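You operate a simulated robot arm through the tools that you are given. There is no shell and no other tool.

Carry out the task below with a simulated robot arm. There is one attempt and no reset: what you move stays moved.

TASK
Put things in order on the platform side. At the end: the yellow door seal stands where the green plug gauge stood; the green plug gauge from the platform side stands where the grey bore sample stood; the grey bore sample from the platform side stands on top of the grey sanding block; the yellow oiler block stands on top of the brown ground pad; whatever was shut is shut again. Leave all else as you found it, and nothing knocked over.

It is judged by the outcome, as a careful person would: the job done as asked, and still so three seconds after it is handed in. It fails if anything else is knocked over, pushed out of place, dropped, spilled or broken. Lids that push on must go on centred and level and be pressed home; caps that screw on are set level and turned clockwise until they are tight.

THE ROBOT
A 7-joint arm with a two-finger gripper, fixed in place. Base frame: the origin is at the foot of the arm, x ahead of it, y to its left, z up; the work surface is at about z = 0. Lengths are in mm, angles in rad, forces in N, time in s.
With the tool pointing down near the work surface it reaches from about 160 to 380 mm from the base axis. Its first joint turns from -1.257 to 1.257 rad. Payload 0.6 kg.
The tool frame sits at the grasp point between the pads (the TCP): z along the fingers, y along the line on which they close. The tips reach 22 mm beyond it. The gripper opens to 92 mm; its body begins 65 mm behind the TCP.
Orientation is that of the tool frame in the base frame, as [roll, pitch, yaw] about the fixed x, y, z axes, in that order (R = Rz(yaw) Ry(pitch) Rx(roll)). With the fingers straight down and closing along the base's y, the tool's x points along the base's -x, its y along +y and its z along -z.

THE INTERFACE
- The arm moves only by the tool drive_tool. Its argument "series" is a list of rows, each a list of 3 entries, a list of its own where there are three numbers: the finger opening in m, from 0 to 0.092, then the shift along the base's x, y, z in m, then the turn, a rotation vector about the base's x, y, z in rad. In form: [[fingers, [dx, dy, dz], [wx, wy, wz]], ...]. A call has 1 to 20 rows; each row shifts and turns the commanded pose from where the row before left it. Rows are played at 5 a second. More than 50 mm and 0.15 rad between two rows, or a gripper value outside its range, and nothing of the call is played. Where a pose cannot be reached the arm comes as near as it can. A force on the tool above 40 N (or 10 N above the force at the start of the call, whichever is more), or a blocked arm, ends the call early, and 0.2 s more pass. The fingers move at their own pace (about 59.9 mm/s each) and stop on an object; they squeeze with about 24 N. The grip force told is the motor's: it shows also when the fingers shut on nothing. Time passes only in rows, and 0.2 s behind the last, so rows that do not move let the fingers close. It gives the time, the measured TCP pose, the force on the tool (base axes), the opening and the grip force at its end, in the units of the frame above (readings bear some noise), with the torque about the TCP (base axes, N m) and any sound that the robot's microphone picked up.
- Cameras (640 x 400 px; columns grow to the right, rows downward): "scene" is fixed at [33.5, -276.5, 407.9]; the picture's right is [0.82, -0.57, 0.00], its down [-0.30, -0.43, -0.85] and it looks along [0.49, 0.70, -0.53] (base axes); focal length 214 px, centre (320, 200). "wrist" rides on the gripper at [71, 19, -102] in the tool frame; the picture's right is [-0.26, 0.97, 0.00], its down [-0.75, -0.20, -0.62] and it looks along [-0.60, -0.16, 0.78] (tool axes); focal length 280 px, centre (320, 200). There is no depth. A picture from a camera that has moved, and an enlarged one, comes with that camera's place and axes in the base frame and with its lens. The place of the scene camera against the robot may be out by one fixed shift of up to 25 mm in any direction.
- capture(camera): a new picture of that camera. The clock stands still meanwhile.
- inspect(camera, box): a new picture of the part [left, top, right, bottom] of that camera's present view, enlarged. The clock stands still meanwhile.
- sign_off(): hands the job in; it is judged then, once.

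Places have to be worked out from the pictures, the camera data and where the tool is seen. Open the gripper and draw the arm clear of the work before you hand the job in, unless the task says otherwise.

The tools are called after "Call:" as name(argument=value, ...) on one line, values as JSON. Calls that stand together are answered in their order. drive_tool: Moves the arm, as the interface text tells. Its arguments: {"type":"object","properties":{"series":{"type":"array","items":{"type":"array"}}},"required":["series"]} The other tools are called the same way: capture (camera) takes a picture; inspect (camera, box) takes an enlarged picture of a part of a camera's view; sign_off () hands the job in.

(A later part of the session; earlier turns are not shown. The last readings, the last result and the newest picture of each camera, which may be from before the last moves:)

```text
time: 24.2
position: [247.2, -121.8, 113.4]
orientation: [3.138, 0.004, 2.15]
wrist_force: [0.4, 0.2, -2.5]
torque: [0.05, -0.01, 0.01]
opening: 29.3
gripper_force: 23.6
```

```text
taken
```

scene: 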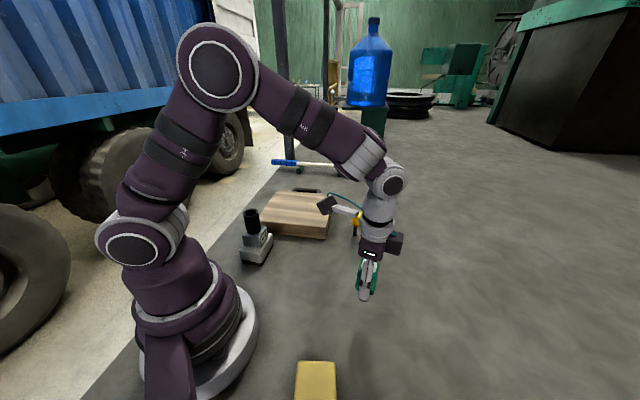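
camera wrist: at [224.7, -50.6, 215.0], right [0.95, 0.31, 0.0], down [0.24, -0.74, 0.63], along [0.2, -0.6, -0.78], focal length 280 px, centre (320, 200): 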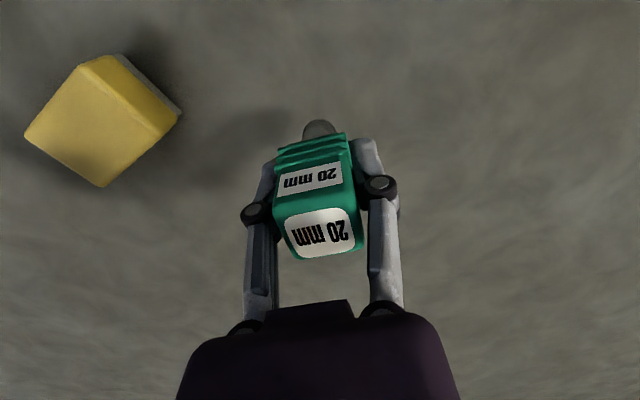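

Held firmly and upright. I carry it at this height to above the bore sample's former spot (303.5,21.3).

Call:
drive_tool(series=[[0.022, [0.0112, 0.0283, 0], [0, 0, 0]], [0.022, [0.0112, 0.0283, 0], [0, 0, 0]], [0.022, [0.0112, 0.0283, 0], [0, 0, 0]], [0.022, [0.0113, 0.0284, 0], [0, 0, 0]], [0.022, [0.0113, 0.0284, 0], [0, 0, 0]], [0.022, [0, 0, 0], [0, 0, 0]], [0.022, [0, 0, 0], [0, 0, 0]]])

Call:
capture(camera="wrist")

Call:
capture(camera="scene")

```text
time: 25.8
position: [304.5, 23.0, 112.2]
orientation: [3.138, 0.005, 2.148]
wrist_force: [-0.4, 0.7, -2.3]
torque: [-0.03, -0.02, 0.0]
opening: 29.8
gripper_force: 24.2
```

```text
taken
camera wrist: at [282.2, 91.9, 214.7], right [0.95, 0.31, 0.0], down [0.24, -0.74, 0.63], along [0.2, -0.6, -0.78], focal length 280 px, centre (320, 200)
```

wrist: 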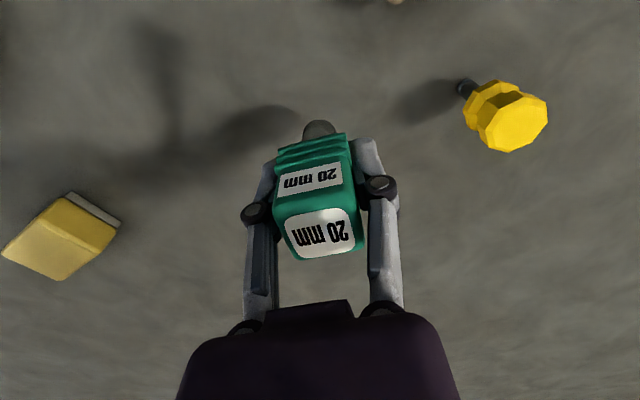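

```text
taken
```

scene: 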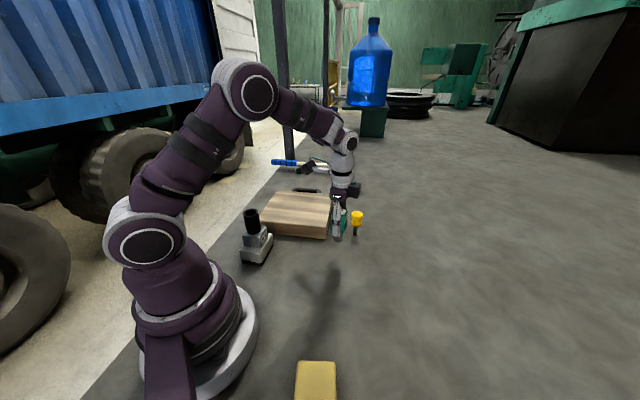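

Positioned over the spot with nothing in the way. I descend to a few mm above the surface.

Call:
drive_tool(series=[[0.022, [-0.0005, -0.0004, -0.02], [0, 0, 0]], [0.022, [0, 0, -0.02], [0, 0, 0]], [0.022, [0, 0, -0.012], [0, 0, 0]], [0.022, [0, 0, -0.004], [0, 0, 0]], [0.022, [0, 0, 0], [0, 0, 0]], [0.022, [0, 0, 0], [0, 0, 0]]])

Call:
inspect(camera="scene", box=[290, 180, 400, 270])

Call:
capture(camera="wrist")

```text
time: 27.2
position: [303.6, 20.4, 56.2]
orientation: [3.136, 0.005, 2.15]
wrist_force: [0.6, -0.1, -2.7]
torque: [0.02, 0.03, 0.0]
opening: 29.9
gripper_force: 24.6
```

```text
4.44 times, centred on (345, 225) of scene
camera zoom: at [33.5, -276.5, 407.9], right [0.82, -0.57, 0.0], down [-0.3, -0.43, -0.85], along [0.49, 0.7, -0.53], focal length 953 px, centre (209, 89)
```

zoom: 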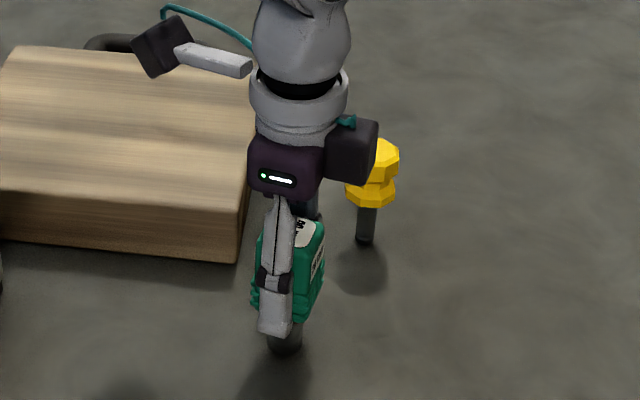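

```text
taken
camera wrist: at [280.7, 91.1, 158.7], right [0.95, 0.31, 0.0], down [0.24, -0.74, 0.63], along [0.2, -0.6, -0.78], focal length 280 px, centre (320, 200)
```

wrist: 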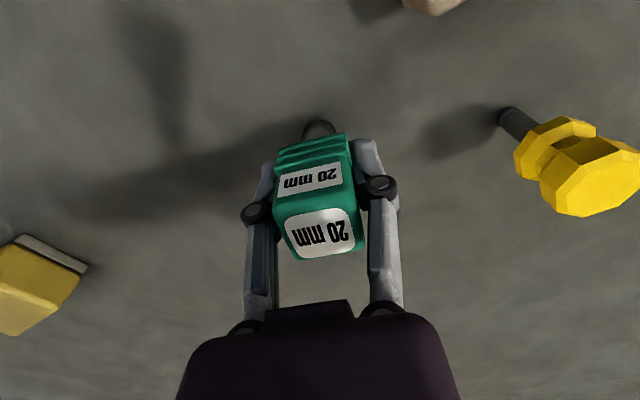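

The foot is ~4 mm above the floor, the seal is clear. I lower in small steps to contact.

Call:
drive_tool(series=[[0.022, [0, 0, -0.0015], [0, 0, 0]], [0.022, [0, 0, -0.001], [0, 0, 0]], [0.022, [0, 0, 0], [0, 0, 0]]])

```text
time: 28.0
position: [302.7, 20.6, 54.0]
orientation: [3.136, 0.003, 2.149]
wrist_force: [-0.5, -0.7, -2.8]
torque: [0.01, -0.01, 0.04]
opening: 29.8
gripper_force: 23.9
```

No contact yet (still only the weight). I go on lowering by about a millimetre.

Call:
drive_tool(series=[[0.022, [0, 0, -0.0008], [0, 0, 0]], [0.022, [0, 0, -0.0005], [0, 0, 0]], [0.022, [0, 0, 0], [0, 0, 0]]])

```text
time: 28.8
position: [303.3, 20.9, 53.3]
orientation: [3.138, 0.003, 2.148]
wrist_force: [-0.4, -1.4, -2.6]
torque: [0.02, 0.01, -0.03]
opening: 29.8
gripper_force: 23.8
```

Still hanging freely. Another small step down.

Call:
drive_tool(series=[[0.022, [0, 0, -0.0006], [0, 0, 0]], [0.022, [0, 0, 0], [0, 0, 0]], [0.022, [0, 0, 0], [0, 0, 0]]])

```text
time: 29.6
position: [302.9, 20.9, 52.0]
orientation: [3.138, 0.003, 2.15]
wrist_force: [0.5, 0.9, -1.8]
torque: [0.02, -0.01, -0.02]
opening: 29.5
gripper_force: 23.9
```

Nearly at contact. One more half-millimetre.

Call:
drive_tool(series=[[0.022, [0, 0, -0.0005], [0, 0, 0]], [0.022, [0, 0, 0], [0, 0, 0]], [0.022, [0, 0, 0], [0, 0, 0]]])

```text
time: 30.4
position: [302.7, 21.0, 51.9]
orientation: [3.139, 0.005, 2.149]
wrist_force: [-1.2, -0.3, 1.1]
torque: [-0.01, -0.01, 0.01]
opening: 29.3
gripper_force: 23.5
```

The gauge now rests on the floor (weight taken up). I open the fingers part way and hold.

Call:
drive_tool(series=[[0.034, [0, 0, 0], [0, 0, 0]], [0.042, [0, 0, 0], [0, 0, 0]], [0.055, [0, 0, 0], [0, 0, 0]], [0.064, [0, 0, 0], [0, 0, 0]], [0.064, [0, 0, 0], [0, 0, 0]]])

Call:
capture(camera="wrist")

Call:
inspect(camera="scene", box=[290, 180, 400, 270])

```text
time: 31.6
position: [303.4, 21.8, 51.0]
orientation: [3.137, 0.004, 2.151]
wrist_force: [-0.3, 0.2, 0.2]
torque: [0.0, -0.05, -0.04]
opening: 64.3
gripper_force: 0.1
```

```text
taken
camera wrist: at [280.6, 91.3, 153.9], right [0.95, 0.31, 0.0], down [0.24, -0.74, 0.63], along [0.2, -0.6, -0.78], focal length 280 px, centre (320, 200)
```

wrist: 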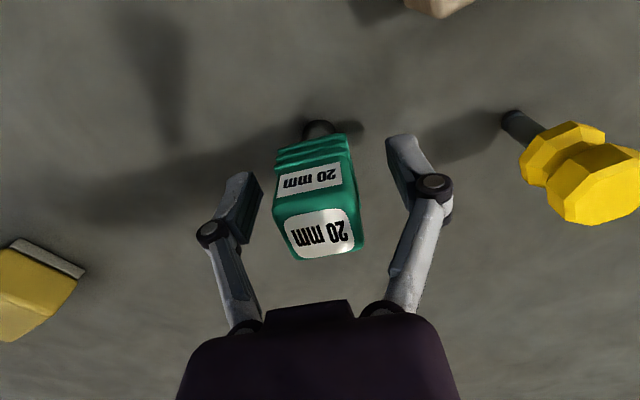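

```text
4.44 times, centred on (345, 225) of scene
camera zoom: at [33.5, -276.5, 407.9], right [0.82, -0.57, 0.0], down [-0.3, -0.43, -0.85], along [0.49, 0.7, -0.53], focal length 953 px, centre (209, 89)
```

zoom: 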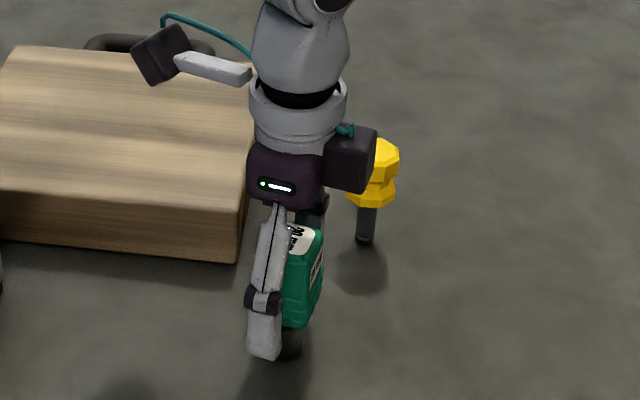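

The gauge stands upright on its new spot, fingers free. I rise straight up.

Call:
drive_tool(series=[[0.064, [0, 0, 0.015], [0, 0, 0]], [0.064, [0, 0, 0.03], [0, 0, 0]], [0.064, [0, 0, 0.04], [0, 0, 0]], [0.064, [0, 0, 0.04], [0, 0, 0]], [0.064, [0, 0, 0], [0, 0, 0]]])

Call:
capture(camera="wrist")

Call:
inspect(camera="scene", box=[310, 190, 400, 270])

```text
time: 32.8
position: [301.4, 20.9, 175.7]
orientation: [3.138, 0.002, 2.15]
wrist_force: [-0.2, -0.4, 0.1]
torque: [-0.01, -0.03, -0.03]
opening: 64.2
gripper_force: 0.0
```

```text
taken
camera wrist: at [279.7, 91.4, 278.0], right [0.95, 0.31, 0.0], down [0.24, -0.74, 0.63], along [0.2, -0.6, -0.78], focal length 280 px, centre (320, 200)
```

wrist: 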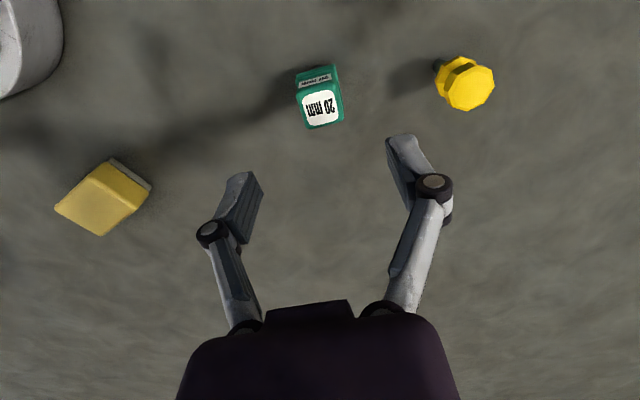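

```text
5.00 times, centred on (355, 230) of scene
camera zoom: at [33.5, -276.5, 407.9], right [0.82, -0.57, 0.0], down [-0.3, -0.43, -0.85], along [0.49, 0.7, -0.53], focal length 1072 px, centre (145, 50)
```

zoom: 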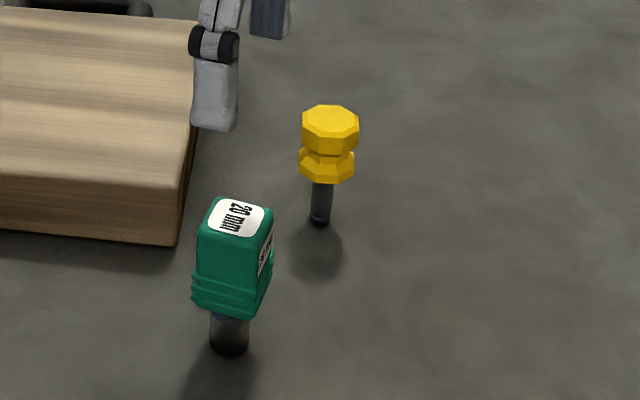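

Both stand upright. Now the door seal: octagonal yellow head on a ~12 mm pin at ≈(398,63), beyond straight-down reach, so I plan a modest outward tilt. First I get a good view with the tool turned radially.

Call:
drive_tool(series=[[0.064, [0.0035, 0.0036, 0.008], [0, 0, 0.144]], [0.064, [0.0035, 0.0036, 0.008], [0, 0, 0.144]], [0.064, [0.0035, 0.0036, 0.008], [0, 0, 0.144]], [0.064, [0.0035, 0.0036, 0.006], [0, 0, 0.144]], [0.064, [0.0035, 0.0036, 0.006], [0, 0, 0.144]], [0.064, [0.0035, 0.0036, 0.006], [0, 0, 0.144]], [0.064, [0.0035, 0.0036, 0.004], [0, 0, 0.144]], [0.064, [0.0035, 0.0036, 0.0], [0, 0, 0.144]], [0.064, [0, 0, 0], [0, 0, 0]]])

Call:
capture(camera="wrist")

Call:
inspect(camera="wrist", box=[280, 90, 400, 180])

```text
time: 34.8
position: [330.9, 49.3, 222.2]
orientation: [3.137, 0.004, -2.98]
wrist_force: [-1.0, -0.2, 0.4]
torque: [-0.04, -0.02, -0.03]
opening: 63.9
gripper_force: 0.0
```

```text
taken
camera wrist: at [258.6, 57.4, 325.0], right [0.1, 0.99, 0.0], down [0.77, -0.08, 0.63], along [0.62, -0.06, -0.78], focal length 280 px, centre (320, 200)
```

wrist: 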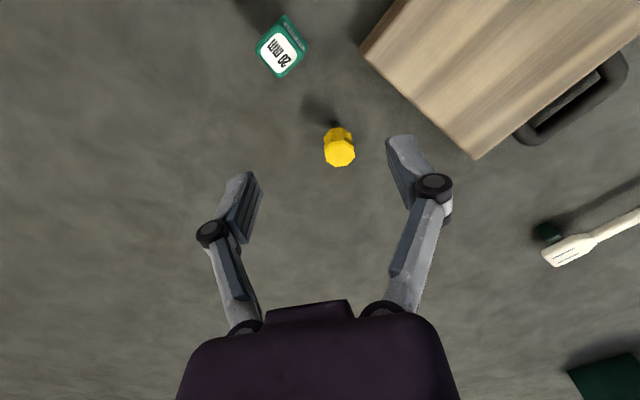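

```text
4.44 times, centred on (340, 135) of wrist
camera zoom: at [258.6, 57.4, 325.0], right [0.1, 0.99, 0.0], down [0.77, -0.08, 0.63], along [0.62, -0.06, -0.78], focal length 1246 px, centre (231, 489)
```

zoom: 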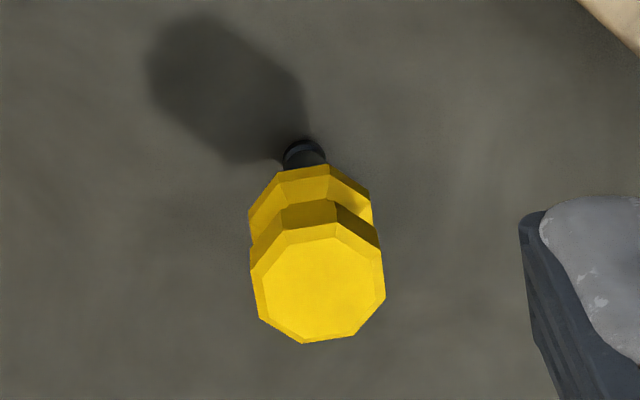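

The seal axis is ≈(401.8,63.3), top z ≈ 71.5, about 29 mm across flats with flat normals near 94°. I turn the fingers to close along 94°, tilt the tool outward ~18° and move partway toward it at height.

Call:
drive_tool(series=[[0.064, [0.005, 0.001, 0], [0, 0, -0.087]], [0.064, [0.012, 0.002, -0.01], [0.0073, -0.1047, 0]], [0.064, [0.012, 0.002, -0.01], [0.0073, -0.1047, 0]], [0.064, [0.012, 0.002, -0.01], [0.0073, -0.1047, 0]], [0.064, [0, 0, 0], [0, 0, 0]], [0.064, [0, 0, 0], [0, 0, 0]]])

Call:
capture(camera="wrist")

Call:
capture(camera="scene")

```text
time: 36.2
position: [371.1, 58.6, 192.3]
orientation: [3.139, 0.321, -3.069]
wrist_force: [0.3, 0.1, -0.2]
torque: [-0.01, 0.0, 0.0]
opening: 63.8
gripper_force: 0.2
```

```text
taken
camera wrist: at [271.6, 70.2, 267.0], right [0.18, 0.98, 0.08], down [0.53, -0.17, 0.83], along [0.83, -0.1, -0.55], focal length 280 px, centre (320, 200)
```

wrist: 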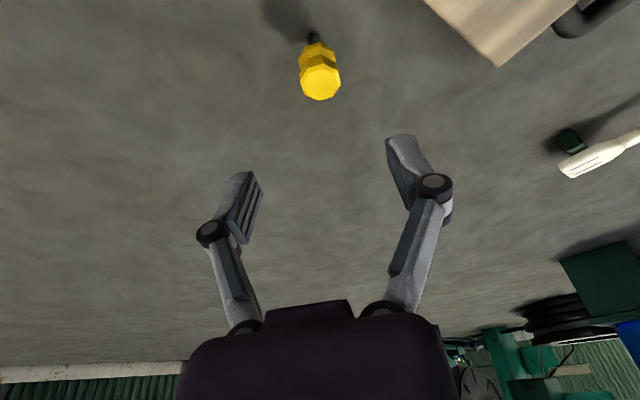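

```text
taken
```

scene: 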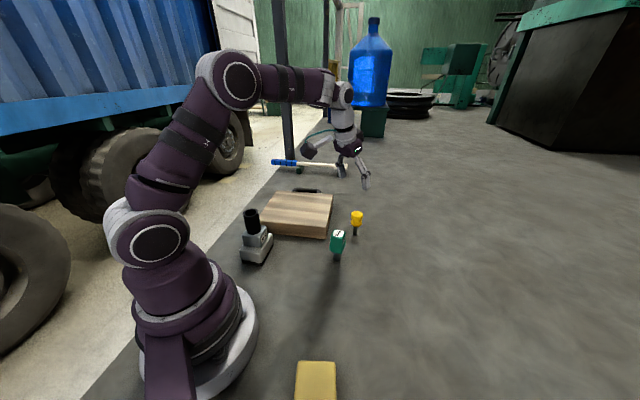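

Pose reached as commanded (tilt ≈18°). I zoom on the seal from here to refine its axis before going over it.

Call:
inspect(camera="wrist", box=[270, 10, 370, 110])

```text
4.00 times, centred on (320, 60) of wrist
camera zoom: at [271.6, 70.2, 267.0], right [0.18, 0.98, 0.08], down [0.53, -0.17, 0.83], along [0.83, -0.1, -0.55], focal length 1122 px, centre (320, 760)
```

zoom: 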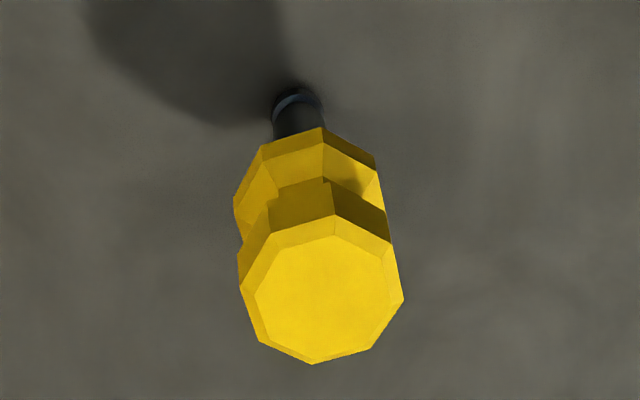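

Refined seal axis ≈(402.8,63.7); flats agree with the finger direction. I move above it to TCP z ≈ 120 and check reach.

Call:
drive_tool(series=[[0.064, [0.0155, 0.0029, 0], [0, 0, 0]], [0.064, [0.0155, 0.0029, 0], [0, 0, 0]], [0.064, [0, 0, -0.025], [0, 0, 0]], [0.064, [0, 0, -0.025], [0, 0, 0]], [0.064, [0, 0, -0.022], [0, 0, 0]], [0.064, [0, 0, 0], [0, 0, 0]], [0.064, [0, 0, 0], [0, 0, 0]]])

Call:
capture(camera="wrist")

Call:
inspect(camera="scene", box=[300, 160, 420, 260])

```text
time: 37.8
position: [404.4, 64.2, 121.9]
orientation: [3.141, 0.318, -3.068]
wrist_force: [0.2, 0.3, -0.4]
torque: [-0.01, 0.0, -0.01]
opening: 63.9
gripper_force: 0.1
```

```text
taken
camera wrist: at [303.5, 75.6, 196.0], right [0.18, 0.98, 0.08], down [0.53, -0.17, 0.83], along [0.83, -0.1, -0.55], focal length 280 px, centre (320, 200)
```

wrist: 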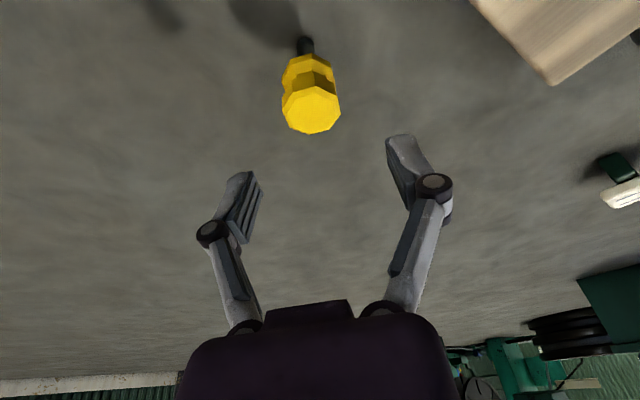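

```text
4.00 times, centred on (360, 210) of scene
camera zoom: at [33.5, -276.5, 407.9], right [0.82, -0.57, 0.0], down [-0.3, -0.43, -0.85], along [0.49, 0.7, -0.53], focal length 858 px, centre (160, 160)
```

zoom: 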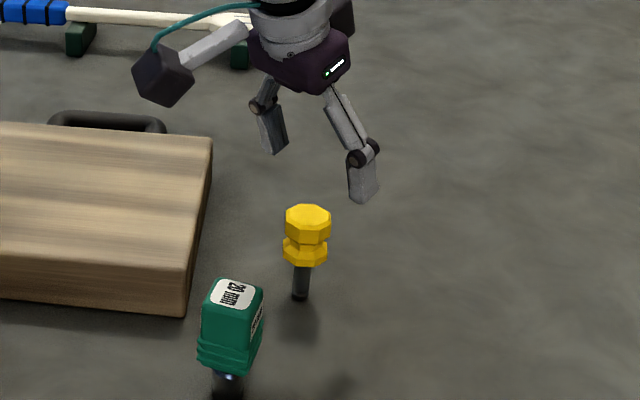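

Reach is fine here and the seal (axis ≈(402.5,64)) is centred between the fingers. I lower straight down in steps to TCP z ≈ 50.

Call:
drive_tool(series=[[0.064, [-0.001, 0, -0.02], [0, 0, 0]], [0.064, [0, 0, -0.02], [0, 0, 0]], [0.064, [0, 0, -0.018], [0, 0, 0]], [0.064, [0, 0, -0.0135], [0, 0, 0]], [0.064, [0, 0, 0], [0, 0, 0]], [0.064, [0, 0, 0], [0, 0, 0]]])

Call:
capture(camera="wrist")

Call:
inspect(camera="scene", box=[300, 160, 420, 260])

```text
time: 39.2
position: [400.5, 63.2, 49.6]
orientation: [3.141, 0.318, -3.067]
wrist_force: [0.4, -0.6, -0.5]
torque: [0.01, -0.02, -0.01]
opening: 64.0
gripper_force: 0.1
```

```text
taken
camera wrist: at [301.7, 74.5, 125.3], right [0.18, 0.98, 0.08], down [0.53, -0.17, 0.83], along [0.83, -0.1, -0.55], focal length 280 px, centre (320, 200)
```

wrist: 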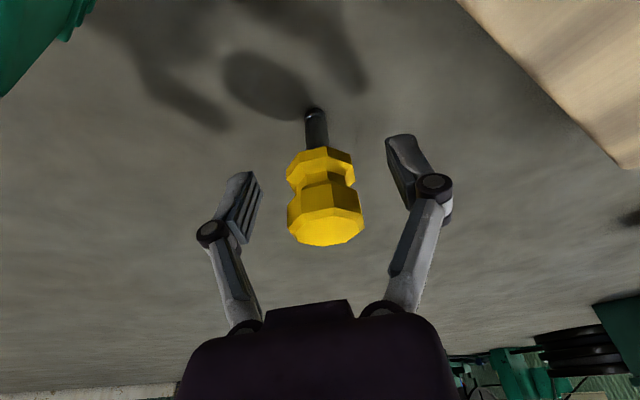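

```text
4.00 times, centred on (360, 210) of scene
camera zoom: at [33.5, -276.5, 407.9], right [0.82, -0.57, 0.0], down [-0.3, -0.43, -0.85], along [0.49, 0.7, -0.53], focal length 858 px, centre (160, 160)
```

zoom: 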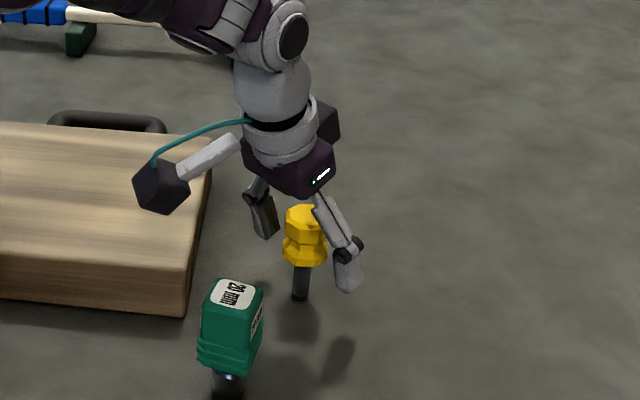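

The seal head is centred between the pads (waist near the TCP). I close slowly on it.

Call:
drive_tool(series=[[0.05, [0, 0, 0], [0, 0, 0]], [0.042, [0, 0, 0], [0, 0, 0]], [0.036, [0, 0, 0], [0, 0, 0]], [0.032, [0, 0, 0], [0, 0, 0]], [0.029, [0, 0, 0], [0, 0, 0]], [0.026, [0, 0, 0], [0, 0, 0]], [0.022, [0, 0, 0], [0, 0, 0]], [0.02, [0, 0, 0], [0, 0, 0]]])

Call:
capture(camera="wrist")

Call:
inspect(camera="scene", box=[320, 190, 400, 250])

```text
time: 41.0
position: [400.1, 62.9, 50.3]
orientation: [3.14, 0.32, -3.067]
wrist_force: [-0.7, -0.4, 1.7]
torque: [0.0, 0.01, 0.01]
opening: 30.9
gripper_force: 23.6
```

```text
taken
camera wrist: at [301.7, 74.5, 125.4], right [0.18, 0.98, 0.08], down [0.53, -0.17, 0.83], along [0.83, -0.1, -0.55], focal length 280 px, centre (320, 200)
```

wrist: 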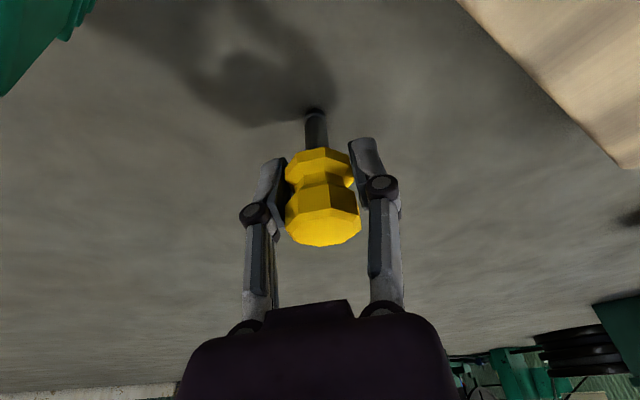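

```text
6.67 times, centred on (360, 220) of scene
camera zoom: at [33.5, -276.5, 407.9], right [0.82, -0.57, 0.0], down [-0.3, -0.43, -0.85], along [0.49, 0.7, -0.53], focal length 1430 px, centre (53, 67)
```

zoom: 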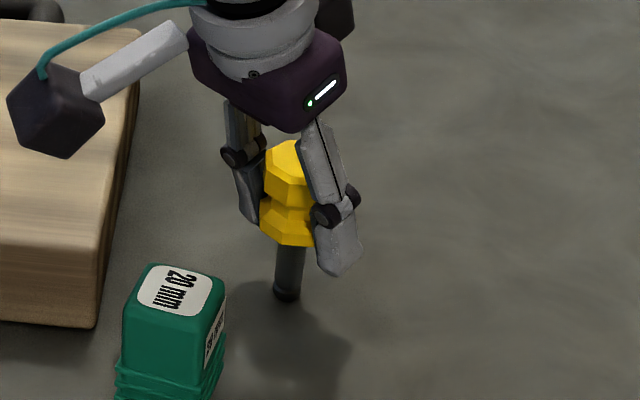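

Gripped at 30.9 mm; the seal is upright. I lift straight up 60 mm and check.

Call:
drive_tool(series=[[0.02, [0, 0, 0.004], [0, 0, 0]], [0.02, [0, 0, 0.01], [0, 0, 0]], [0.02, [0, 0, 0.02], [0, 0, 0]], [0.02, [0, 0, 0.026], [0, 0, 0]], [0.02, [0, 0, 0], [0, 0, 0]]])

Call:
capture(camera="wrist")

Call:
inspect(camera="scene", box=[310, 160, 400, 250])

```text
time: 42.2
position: [400.6, 63.0, 110.4]
orientation: [3.139, 0.318, -3.07]
wrist_force: [-0.2, 0.4, -0.9]
torque: [0.0, 0.0, 0.0]
opening: 30.7
gripper_force: 24.3
```

```text
taken
camera wrist: at [300.9, 74.5, 185.5], right [0.18, 0.98, 0.08], down [0.53, -0.17, 0.83], along [0.83, -0.1, -0.55], focal length 280 px, centre (320, 200)
```

wrist: 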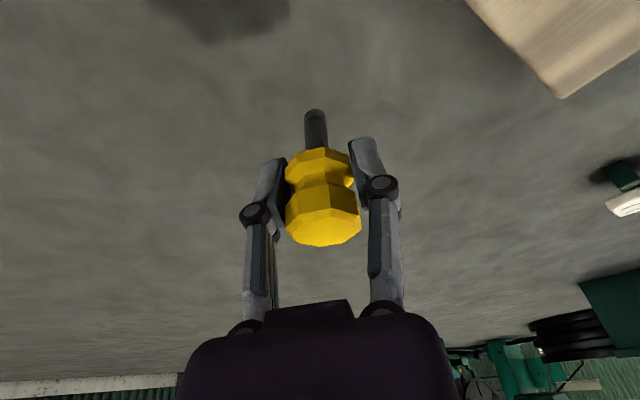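

```text
4.44 times, centred on (355, 205) of scene
camera zoom: at [33.5, -276.5, 407.9], right [0.82, -0.57, 0.0], down [-0.3, -0.43, -0.85], along [0.49, 0.7, -0.53], focal length 953 px, centre (164, 178)
```

zoom: 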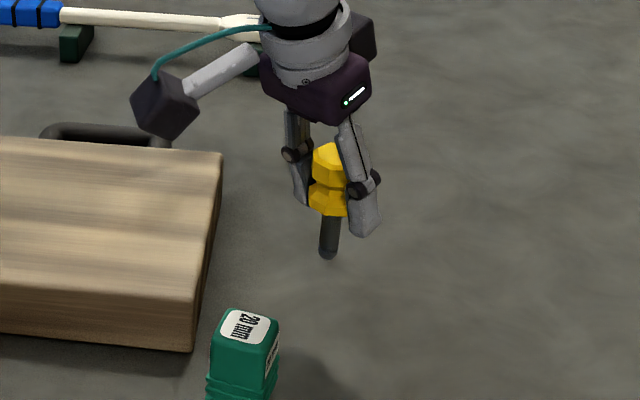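

The seal hangs upright and unchanged in the grip. I raise slightly more and swing it around to above the gauge's former spot (247.4,−120.4), turning the tool by −35° with the move and keeping the tilt.

Call:
drive_tool(series=[[0.02, [-0.005, -0.005, 0.015], [0, 0, 0]], [0.02, [-0.0187, -0.0223, 0.01], [0, 0, -0.0764]], [0.02, [-0.0187, -0.0223, 0], [0, 0, -0.0764]], [0.02, [-0.0187, -0.0223, 0], [0, 0, -0.0764]], [0.02, [-0.0187, -0.0223, 0], [0, 0, -0.0764]], [0.02, [-0.0187, -0.0223, 0], [0, 0, -0.0764]], [0.02, [-0.0187, -0.0223, 0], [0, 0, -0.0764]], [0.02, [-0.0188, -0.0222, 0], [0, 0, -0.0764]], [0.02, [-0.0188, -0.0222, 0], [0, 0, -0.0762]], [0.02, [0, 0, 0], [0, 0, 0]], [0.02, [0, 0, 0], [0, 0, 0]]])

Call:
capture(camera="wrist")

Call:
capture(camera="scene")

```text
time: 44.6
position: [247.0, -120.9, 134.8]
orientation: [3.139, 0.319, 2.602]
wrist_force: [0.0, 0.2, -1.1]
torque: [0.0, 0.01, -0.04]
opening: 30.9
gripper_force: 23.9
```

```text
taken
camera wrist: at [172.7, -53.3, 209.5], right [0.71, 0.7, 0.08], down [0.34, -0.44, 0.83], along [0.62, -0.56, -0.55], focal length 280 px, centre (320, 200)
```

wrist: 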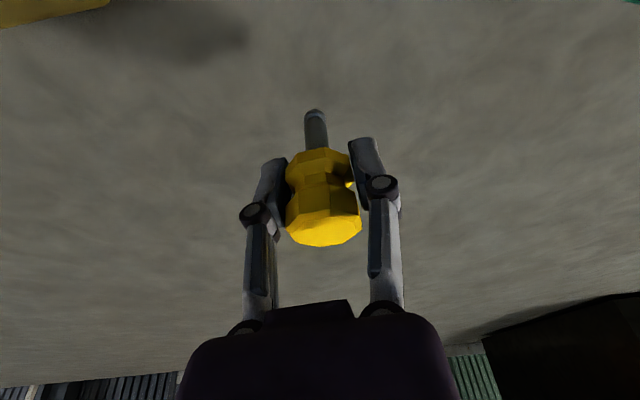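

```text
taken
```

scene: 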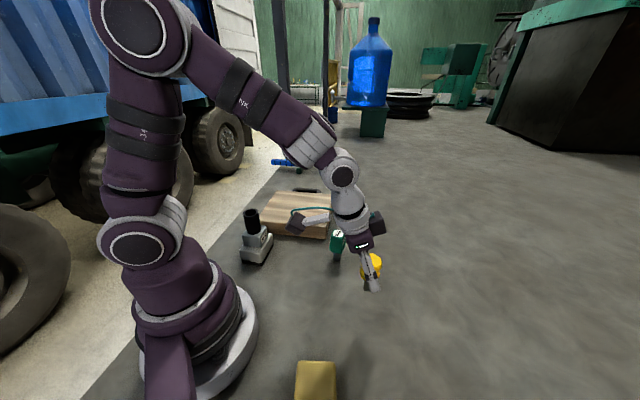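

In place above the old gauge spot within about a millimetre. I descend to a few mm above contact.

Call:
drive_tool(series=[[0.02, [-0.001, 0.0005, -0.025], [0, 0, 0]], [0.02, [0, 0, -0.025], [0, 0, 0]], [0.02, [0, 0, -0.02], [0, 0, 0]], [0.02, [0, 0, -0.009], [0, 0, 0]], [0.02, [0, 0, 0], [0, 0, 0]], [0.02, [0, 0, 0], [0, 0, 0]]])

Call:
inspect(camera="scene", box=[320, 240, 420, 340])

Call:
capture(camera="wrist")

```text
time: 46.0
position: [245.6, -119.4, 54.8]
orientation: [3.14, 0.32, 2.604]
wrist_force: [0.0, 0.7, -1.5]
torque: [0.02, 0.03, -0.01]
opening: 30.7
gripper_force: 24.0
```

```text
4.00 times, centred on (370, 290) of scene
camera zoom: at [33.5, -276.5, 407.9], right [0.82, -0.57, 0.0], down [-0.3, -0.43, -0.85], along [0.49, 0.7, -0.53], focal length 858 px, centre (120, -160)
```

zoom: 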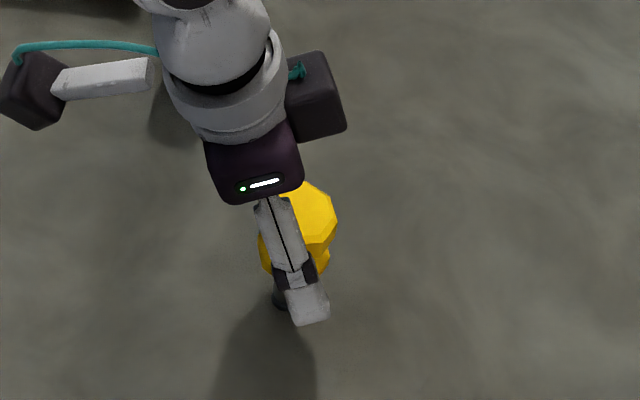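

```text
taken
camera wrist: at [171.4, -52.2, 129.6], right [0.71, 0.7, 0.08], down [0.34, -0.44, 0.83], along [0.62, -0.56, -0.55], focal length 280 px, centre (320, 200)
```

wrist: 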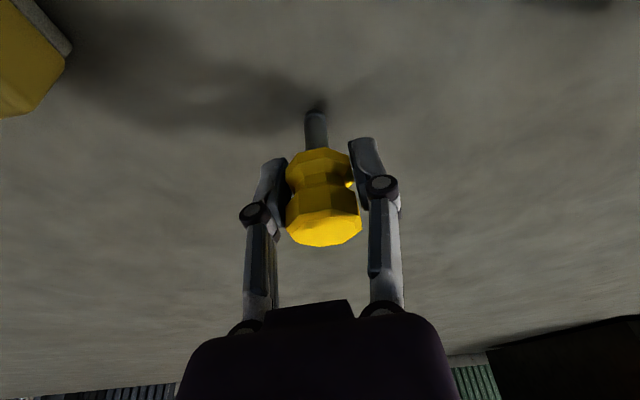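

About 4–5 mm above contact. I lower in small steps.

Call:
drive_tool(series=[[0.02, [0, 0, -0.002], [0, 0, 0]], [0.02, [0, 0, -0.001], [0, 0, 0]], [0.02, [0, 0, 0], [0, 0, 0]], [0.02, [0, 0, 0], [0, 0, 0]]])

```text
time: 47.0
position: [247.7, -120.3, 51.0]
orientation: [3.14, 0.319, 2.604]
wrist_force: [0.2, 0.3, -1.0]
torque: [0.03, 0.01, -0.04]
opening: 30.5
gripper_force: 24.0
```

Not yet touching. I continue in sub-millimetre steps.

Call:
drive_tool(series=[[0.02, [0, 0, -0.0007], [0, 0, 0]], [0.02, [0, 0, 0], [0, 0, 0]], [0.02, [0, 0, 0], [0, 0, 0]]])

```text
time: 47.8
position: [246.6, -119.7, 51.0]
orientation: [3.139, 0.318, 2.604]
wrist_force: [-0.7, 0.7, -0.6]
torque: [0.0, 0.03, 0.01]
opening: 31.1
gripper_force: 23.8
```

Still only the weight, perhaps just touching. Another small step.

Call:
drive_tool(series=[[0.02, [0, 0, -0.0006], [0, 0, 0]], [0.02, [0, 0, 0], [0, 0, 0]], [0.02, [0, 0, 0], [0, 0, 0]]])

```text
time: 48.6
position: [244.7, -120.7, 50.5]
orientation: [-3.142, 0.317, 2.605]
wrist_force: [0.9, 0.8, -0.9]
torque: [-0.03, -0.02, 0.01]
opening: 31.0
gripper_force: 24.3
```

Not yet loaded. One more half-millimetre.

Call:
drive_tool(series=[[0.02, [0, 0, -0.0006], [0, 0, 0]], [0.02, [0, 0, 0], [0, 0, 0]], [0.02, [0, 0, 0], [0, 0, 0]]])

```text
time: 49.4
position: [246.1, -119.8, 51.6]
orientation: [3.14, 0.317, 2.606]
wrist_force: [-3.0, 1.7, 12.7]
torque: [0.07, 0.1, 0.0]
opening: 30.9
gripper_force: 24.2
```

Contact (≈+13 N). I ease up 0.3 mm so that release is gentle.

Call:
drive_tool(series=[[0.02, [0, 0, 0.0004], [0, 0, 0]], [0.02, [0, 0, 0], [0, 0, 0]]])

Call:
capture(camera="wrist")

```text
time: 50.0
position: [246.1, -120.2, 50.4]
orientation: [3.139, 0.317, 2.603]
wrist_force: [0.1, -0.4, -1.6]
torque: [0.02, -0.01, -0.02]
opening: 30.8
gripper_force: 24.3
```

```text
taken
camera wrist: at [171.5, -53.0, 125.4], right [0.71, 0.7, 0.08], down [0.34, -0.44, 0.83], along [0.62, -0.56, -0.55], focal length 280 px, centre (320, 200)
```

wrist: 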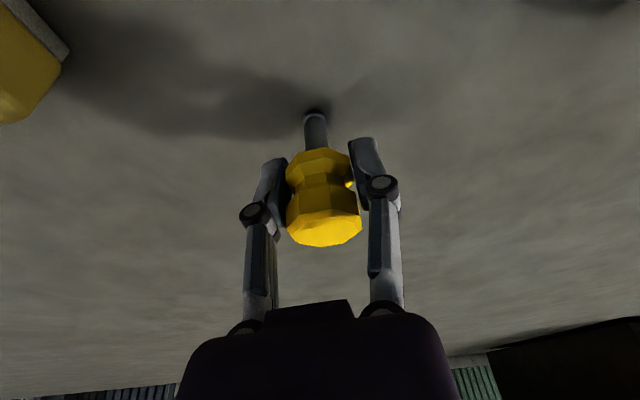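

Now just a fraction above; I lower 0.25 mm for a light touch.

Call:
drive_tool(series=[[0.02, [0, 0, -0.00025], [0, 0, 0]], [0.02, [0, 0, 0], [0, 0, 0]]])

```text
time: 50.6
position: [246.4, -120.3, 50.5]
orientation: [3.138, 0.318, 2.606]
wrist_force: [0.5, 0.3, -1.5]
torque: [-0.01, -0.01, -0.04]
opening: 30.3
gripper_force: 24.0
```

Call:
drive_tool(series=[[0.02, [0, 0, -0.00015], [0, 0, 0]], [0.02, [0, 0, 0], [0, 0, 0]]])

```text
time: 51.2
position: [247.2, -119.7, 50.5]
orientation: [3.139, 0.318, 2.603]
wrist_force: [-2.4, 1.9, 12.0]
torque: [0.06, 0.14, -0.02]
opening: 30.5
gripper_force: 23.7
```

Contact again; the arm is stiff, so I ease up 0.1 mm and then open the fingers slowly.

Call:
drive_tool(series=[[0.02, [0, 0, 0.0001], [0, 0, 0]], [0.032, [0, 0, 0], [0, 0, 0]], [0.034, [0, 0, 0], [0, 0, 0]], [0.037, [0, 0, 0], [0, 0, 0]], [0.042, [0, 0, 0], [0, 0, 0]], [0.05, [0, 0, 0], [0, 0, 0]], [0.06, [0, 0, 0], [0, 0, 0]], [0.07, [0, 0, 0], [0, 0, 0]], [0.07, [0, 0, 0], [0, 0, 0]]])

Call:
capture(camera="wrist")

Call:
inspect(camera="scene", box=[320, 240, 420, 340])

```text
time: 53.2
position: [245.2, -120.0, 50.5]
orientation: [3.141, 0.321, 2.603]
wrist_force: [0.8, -0.3, -0.1]
torque: [0.01, 0.0, 0.04]
opening: 69.9
gripper_force: 0.0
```

```text
taken
camera wrist: at [171.6, -52.9, 125.3], right [0.71, 0.7, 0.08], down [0.34, -0.44, 0.83], along [0.62, -0.56, -0.55], focal length 280 px, centre (320, 200)
```

wrist: 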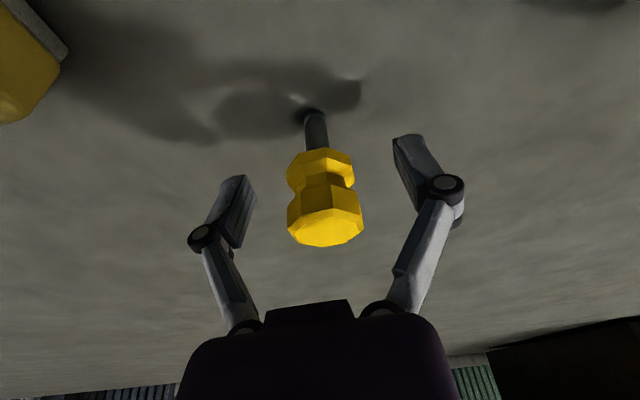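

```text
4.00 times, centred on (370, 290) of scene
camera zoom: at [33.5, -276.5, 407.9], right [0.82, -0.57, 0.0], down [-0.3, -0.43, -0.85], along [0.49, 0.7, -0.53], focal length 858 px, centre (120, -160)
```

zoom: 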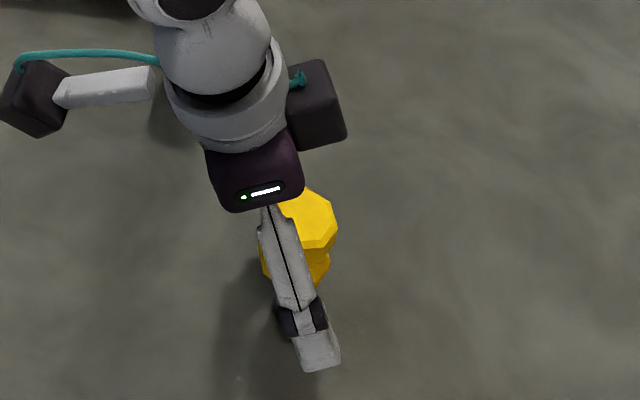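

The seal stands on its own. I rise straight up, clear of it.

Call:
drive_tool(series=[[0.07, [0, 0, 0.01], [0, 0, 0]], [0.07, [0, 0, 0.02], [0, 0, 0]], [0.07, [0, 0, 0.03], [0, 0, 0]], [0.07, [0, 0, 0.04], [0, 0, 0]], [0.07, [0, 0, 0.04], [0, 0, 0]], [0.07, [0, 0, 0], [0, 0, 0]]])

Call:
capture(camera="scene")

Call:
capture(camera="wrist")

```text
time: 54.6
position: [247.7, -119.0, 193.0]
orientation: [3.14, 0.319, 2.602]
wrist_force: [1.0, -0.1, -0.7]
torque: [-0.05, 0.04, -0.03]
opening: 70.1
gripper_force: 0.1
```

```text
taken
```

scene: 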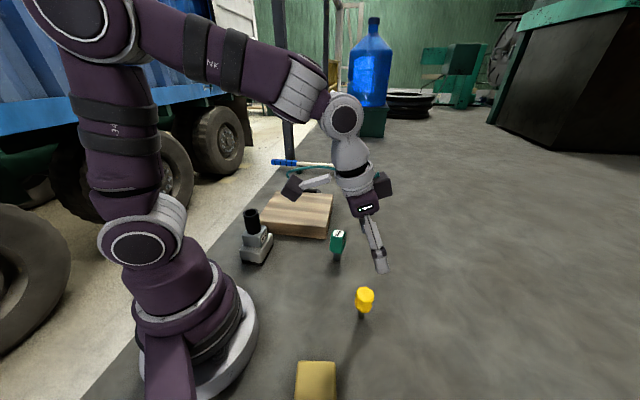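

```text
taken
camera wrist: at [172.8, -51.2, 266.9], right [0.71, 0.7, 0.08], down [0.34, -0.44, 0.83], along [0.62, -0.56, -0.55], focal length 280 px, centre (320, 200)
```

wrist: 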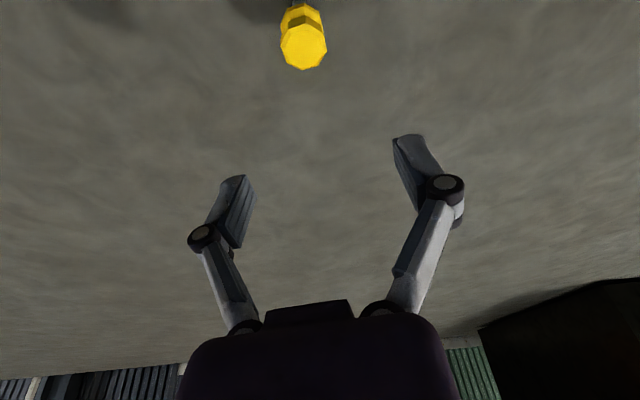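

The seal stands exactly where the gauge stood. Next the oiler block: I remove the tilt while rising and move toward it, turning radially for a look.

Call:
drive_tool(series=[[0.07, [0, 0, 0.015], [0.0544, 0.0908, 0]], [0.07, [0, 0, 0.015], [0.0544, 0.0908, 0]], [0.07, [0, 0, 0.01], [0.0544, 0.0908, 0]], [0.09, [-0.0314, -0.0072, 0], [0, 0, -0.101]], [0.09, [-0.0314, -0.0072, 0], [0, 0, -0.101]], [0.09, [-0.0314, -0.0072, 0], [0, 0, -0.101]], [0.09, [-0.0314, -0.0072, 0], [0, 0, -0.101]], [0.09, [-0.0314, -0.0072, 0], [0, 0, -0.101]], [0.09, [0, 0, 0], [0, 0, 0]], [0.09, [0, 0, 0], [0, 0, 0]]])

Call:
capture(camera="wrist")

Call:
capture(camera="scene")

```text
time: 56.8
position: [91.5, -155.9, 231.0]
orientation: [3.138, 0.002, 2.098]
wrist_force: [0.9, 0.4, -0.3]
torque: [-0.02, -0.02, 0.01]
opening: 90.1
gripper_force: 0.1
```

```text
taken
camera wrist: at [72.8, -85.3, 332.9], right [0.97, 0.26, 0.0], down [0.2, -0.75, 0.63], along [0.16, -0.6, -0.78], focal length 280 px, centre (320, 200)
```

wrist: 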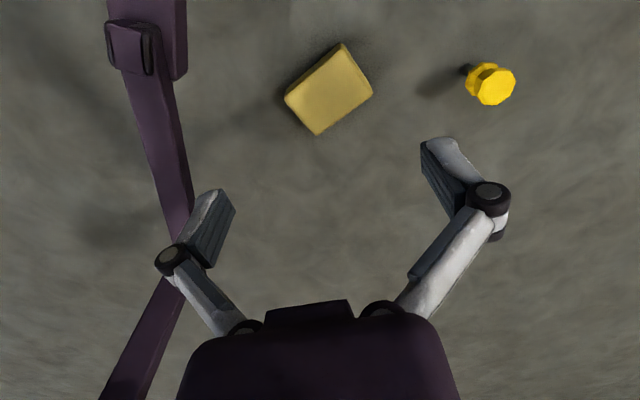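

```text
taken
```

scene: 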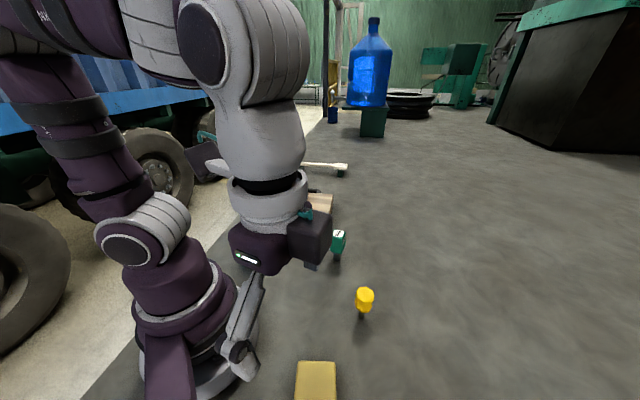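

The seal and others are fine. I zoom in on the oiler block to measure it.

Call:
inspect(camera="wrist", box=[260, 30, 400, 140])

Call:
inspect(camera="wrist", box=[430, 40, 540, 120])

```text
3.64 times, centred on (330, 85) of wrist
camera zoom: at [72.8, -85.3, 332.9], right [0.97, 0.26, 0.0], down [0.2, -0.75, 0.63], along [0.16, -0.6, -0.78], focal length 1020 px, centre (284, 618)
```

zoom: 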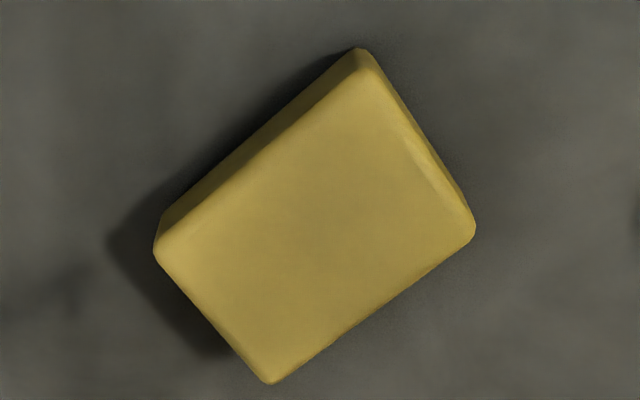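

```text
5.00 times, centred on (485, 80) of wrist
camera zoom: at [72.8, -85.3, 332.9], right [0.97, 0.26, 0.0], down [0.2, -0.75, 0.63], along [0.16, -0.6, -0.78], focal length 1402 px, centre (-505, 800)
```

zoom: 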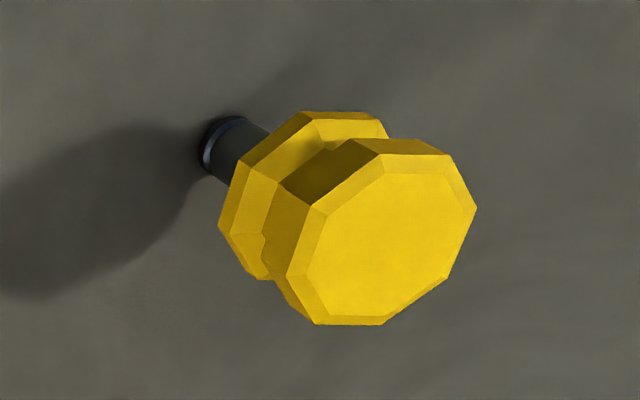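

Oiler block: centre ≈(106,−175.5), ~75×53×41, short axis at −36°. I turn the fingers to close along its short axis while moving above it.

Call:
drive_tool(series=[[0.092, [0.00175, -0.0024, -0.012], [0, 0, -0.145]], [0.092, [0.00175, -0.0024, -0.012], [0, 0, -0.145]], [0.092, [0.00175, -0.0024, -0.012], [0, 0, -0.145]], [0.092, [0.00175, -0.0024, -0.012], [0, 0, -0.145]], [0.092, [0.00175, -0.0024, -0.012], [0, 0, -0.145]], [0.092, [0.00175, -0.0024, -0.012], [0, 0, -0.145]], [0.092, [0.00175, -0.0024, -0.012], [0, 0, -0.145]], [0.092, [0.00175, -0.0025, -0.012], [0, 0, -0.146]], [0.092, [0, 0, 0], [0, 0, 0]], [0.092, [0, 0, 0], [0, 0, 0]]])

Call:
capture(camera="wrist")

Call:
inspect(camera="wrist", box=[230, 40, 410, 170])

Call:
capture(camera="scene")

```text
time: 59.0
position: [104.3, -174.7, 134.9]
orientation: [3.138, 0.002, 0.936]
wrist_force: [1.2, -0.1, -0.1]
torque: [0.02, -0.01, 0.01]
opening: 92.0
gripper_force: 0.0
```

```text
taken
camera wrist: at [162.4, -129.1, 236.8], right [0.62, -0.78, 0.0], down [-0.61, -0.48, 0.63], along [-0.49, -0.39, -0.78], focal length 280 px, centre (320, 200)
```

wrist: 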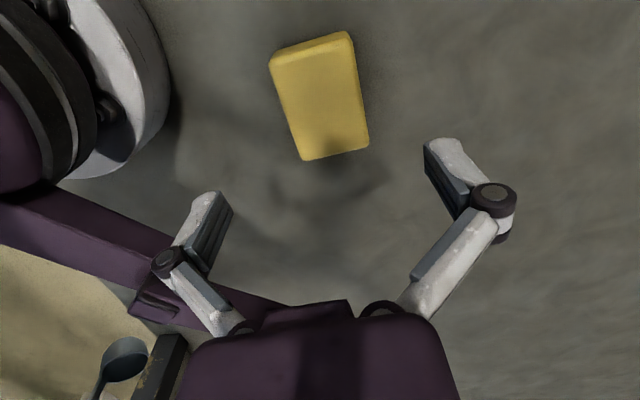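

```text
3.08 times, centred on (320, 105) of wrist
camera zoom: at [162.4, -129.1, 236.8], right [0.62, -0.78, 0.0], down [-0.61, -0.48, 0.63], along [-0.49, -0.39, -0.78], focal length 863 px, centre (320, 492)
```

zoom: 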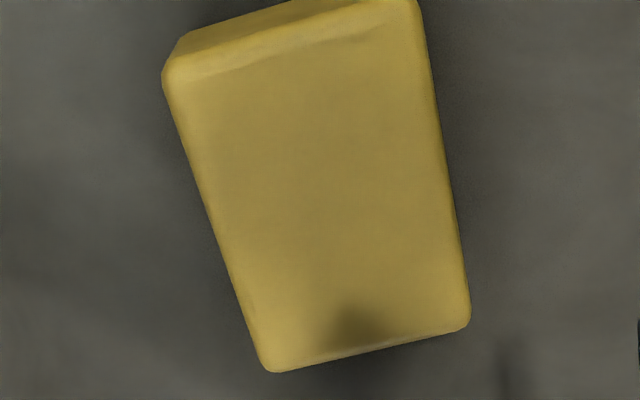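

```text
taken
```

scene: 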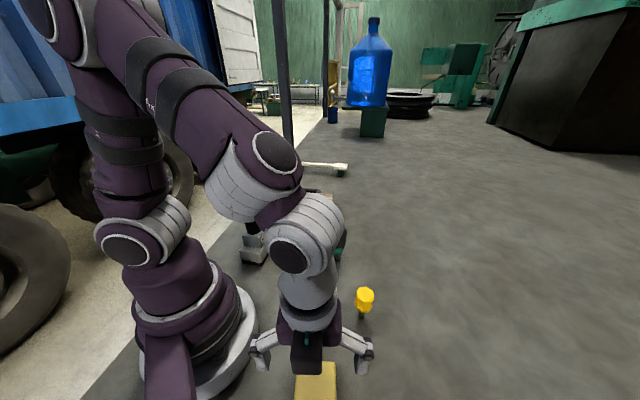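

Alignment is good; centre ≈(106.3,−176.4). I apply a ~2 mm correction and descend to TCP z ≈ 27 with open fingers; base disc and boom are clear of the fingers.

Call:
drive_tool(series=[[0.092, [0.0015, -0.0015, -0.025], [0, 0, 0]], [0.092, [0, 0, -0.03], [0, 0, 0]], [0.092, [0, 0, -0.025], [0, 0, 0]], [0.092, [0, 0, -0.015], [0, 0, 0]], [0.092, [0, 0, 0], [0, 0, 0]]])

Call:
capture(camera="wrist")

Call:
capture(camera="scene")

```text
time: 60.2
position: [104.4, -175.2, 40.5]
orientation: [3.138, 0.001, 0.937]
wrist_force: [0.1, -0.2, 0.1]
torque: [0.02, -0.02, 0.0]
opening: 92.1
gripper_force: 0.1
```

```text
taken
camera wrist: at [163.0, -130.1, 141.6], right [0.62, -0.78, 0.0], down [-0.61, -0.48, 0.62], along [-0.49, -0.39, -0.78], focal length 280 px, centre (320, 200)
```

wrist: 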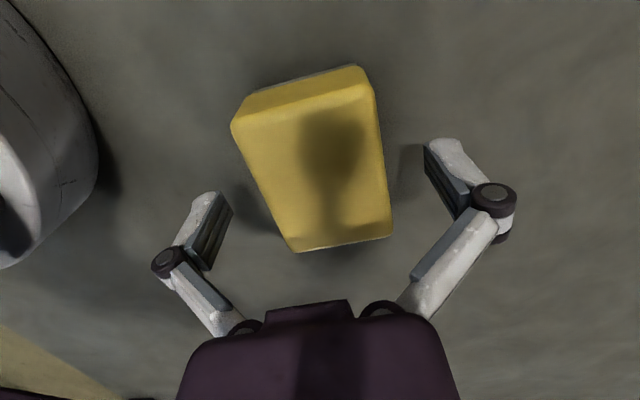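

```text
taken
```

scene: 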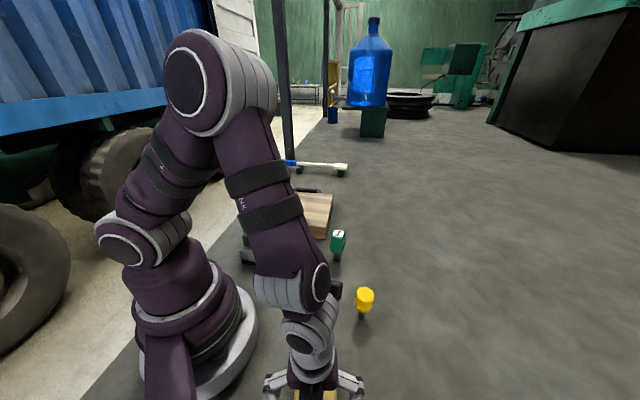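

The block is centred between the pads within 2 mm. I go down the last 13 mm and close.

Call:
drive_tool(series=[[0.092, [0.001, -0.001, -0.008], [0, 0, 0]], [0.092, [0, 0, -0.0055], [0, 0, 0]], [0.08, [0, 0, 0], [0, 0, 0]], [0.066, [0, 0, 0], [0, 0, 0]], [0.056, [0, 0, 0], [0, 0, 0]], [0.046, [0, 0, 0], [0, 0, 0]], [0.044, [0, 0, 0], [0, 0, 0]], [0.044, [0, 0, 0], [0, 0, 0]]])

Call:
capture(camera="wrist")

```text
time: 62.0
position: [107.3, -177.3, 25.1]
orientation: [3.139, 0.002, 0.939]
wrist_force: [-1.7, 1.5, 10.3]
torque: [0.05, 0.04, 0.02]
opening: 55.5
gripper_force: 23.9
```

```text
taken
camera wrist: at [164.7, -131.5, 128.5], right [0.62, -0.78, 0.0], down [-0.61, -0.48, 0.63], along [-0.49, -0.39, -0.78], focal length 280 px, centre (320, 200)
```

wrist: 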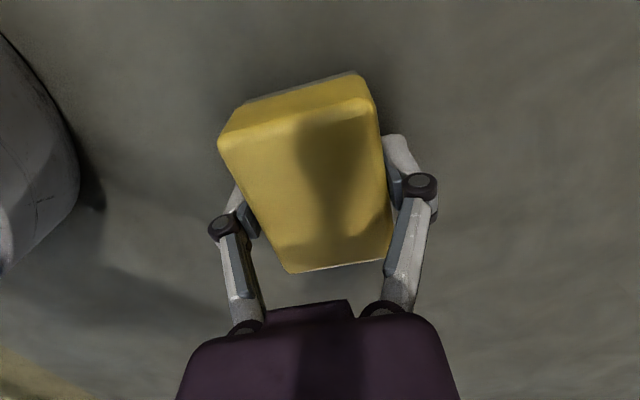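

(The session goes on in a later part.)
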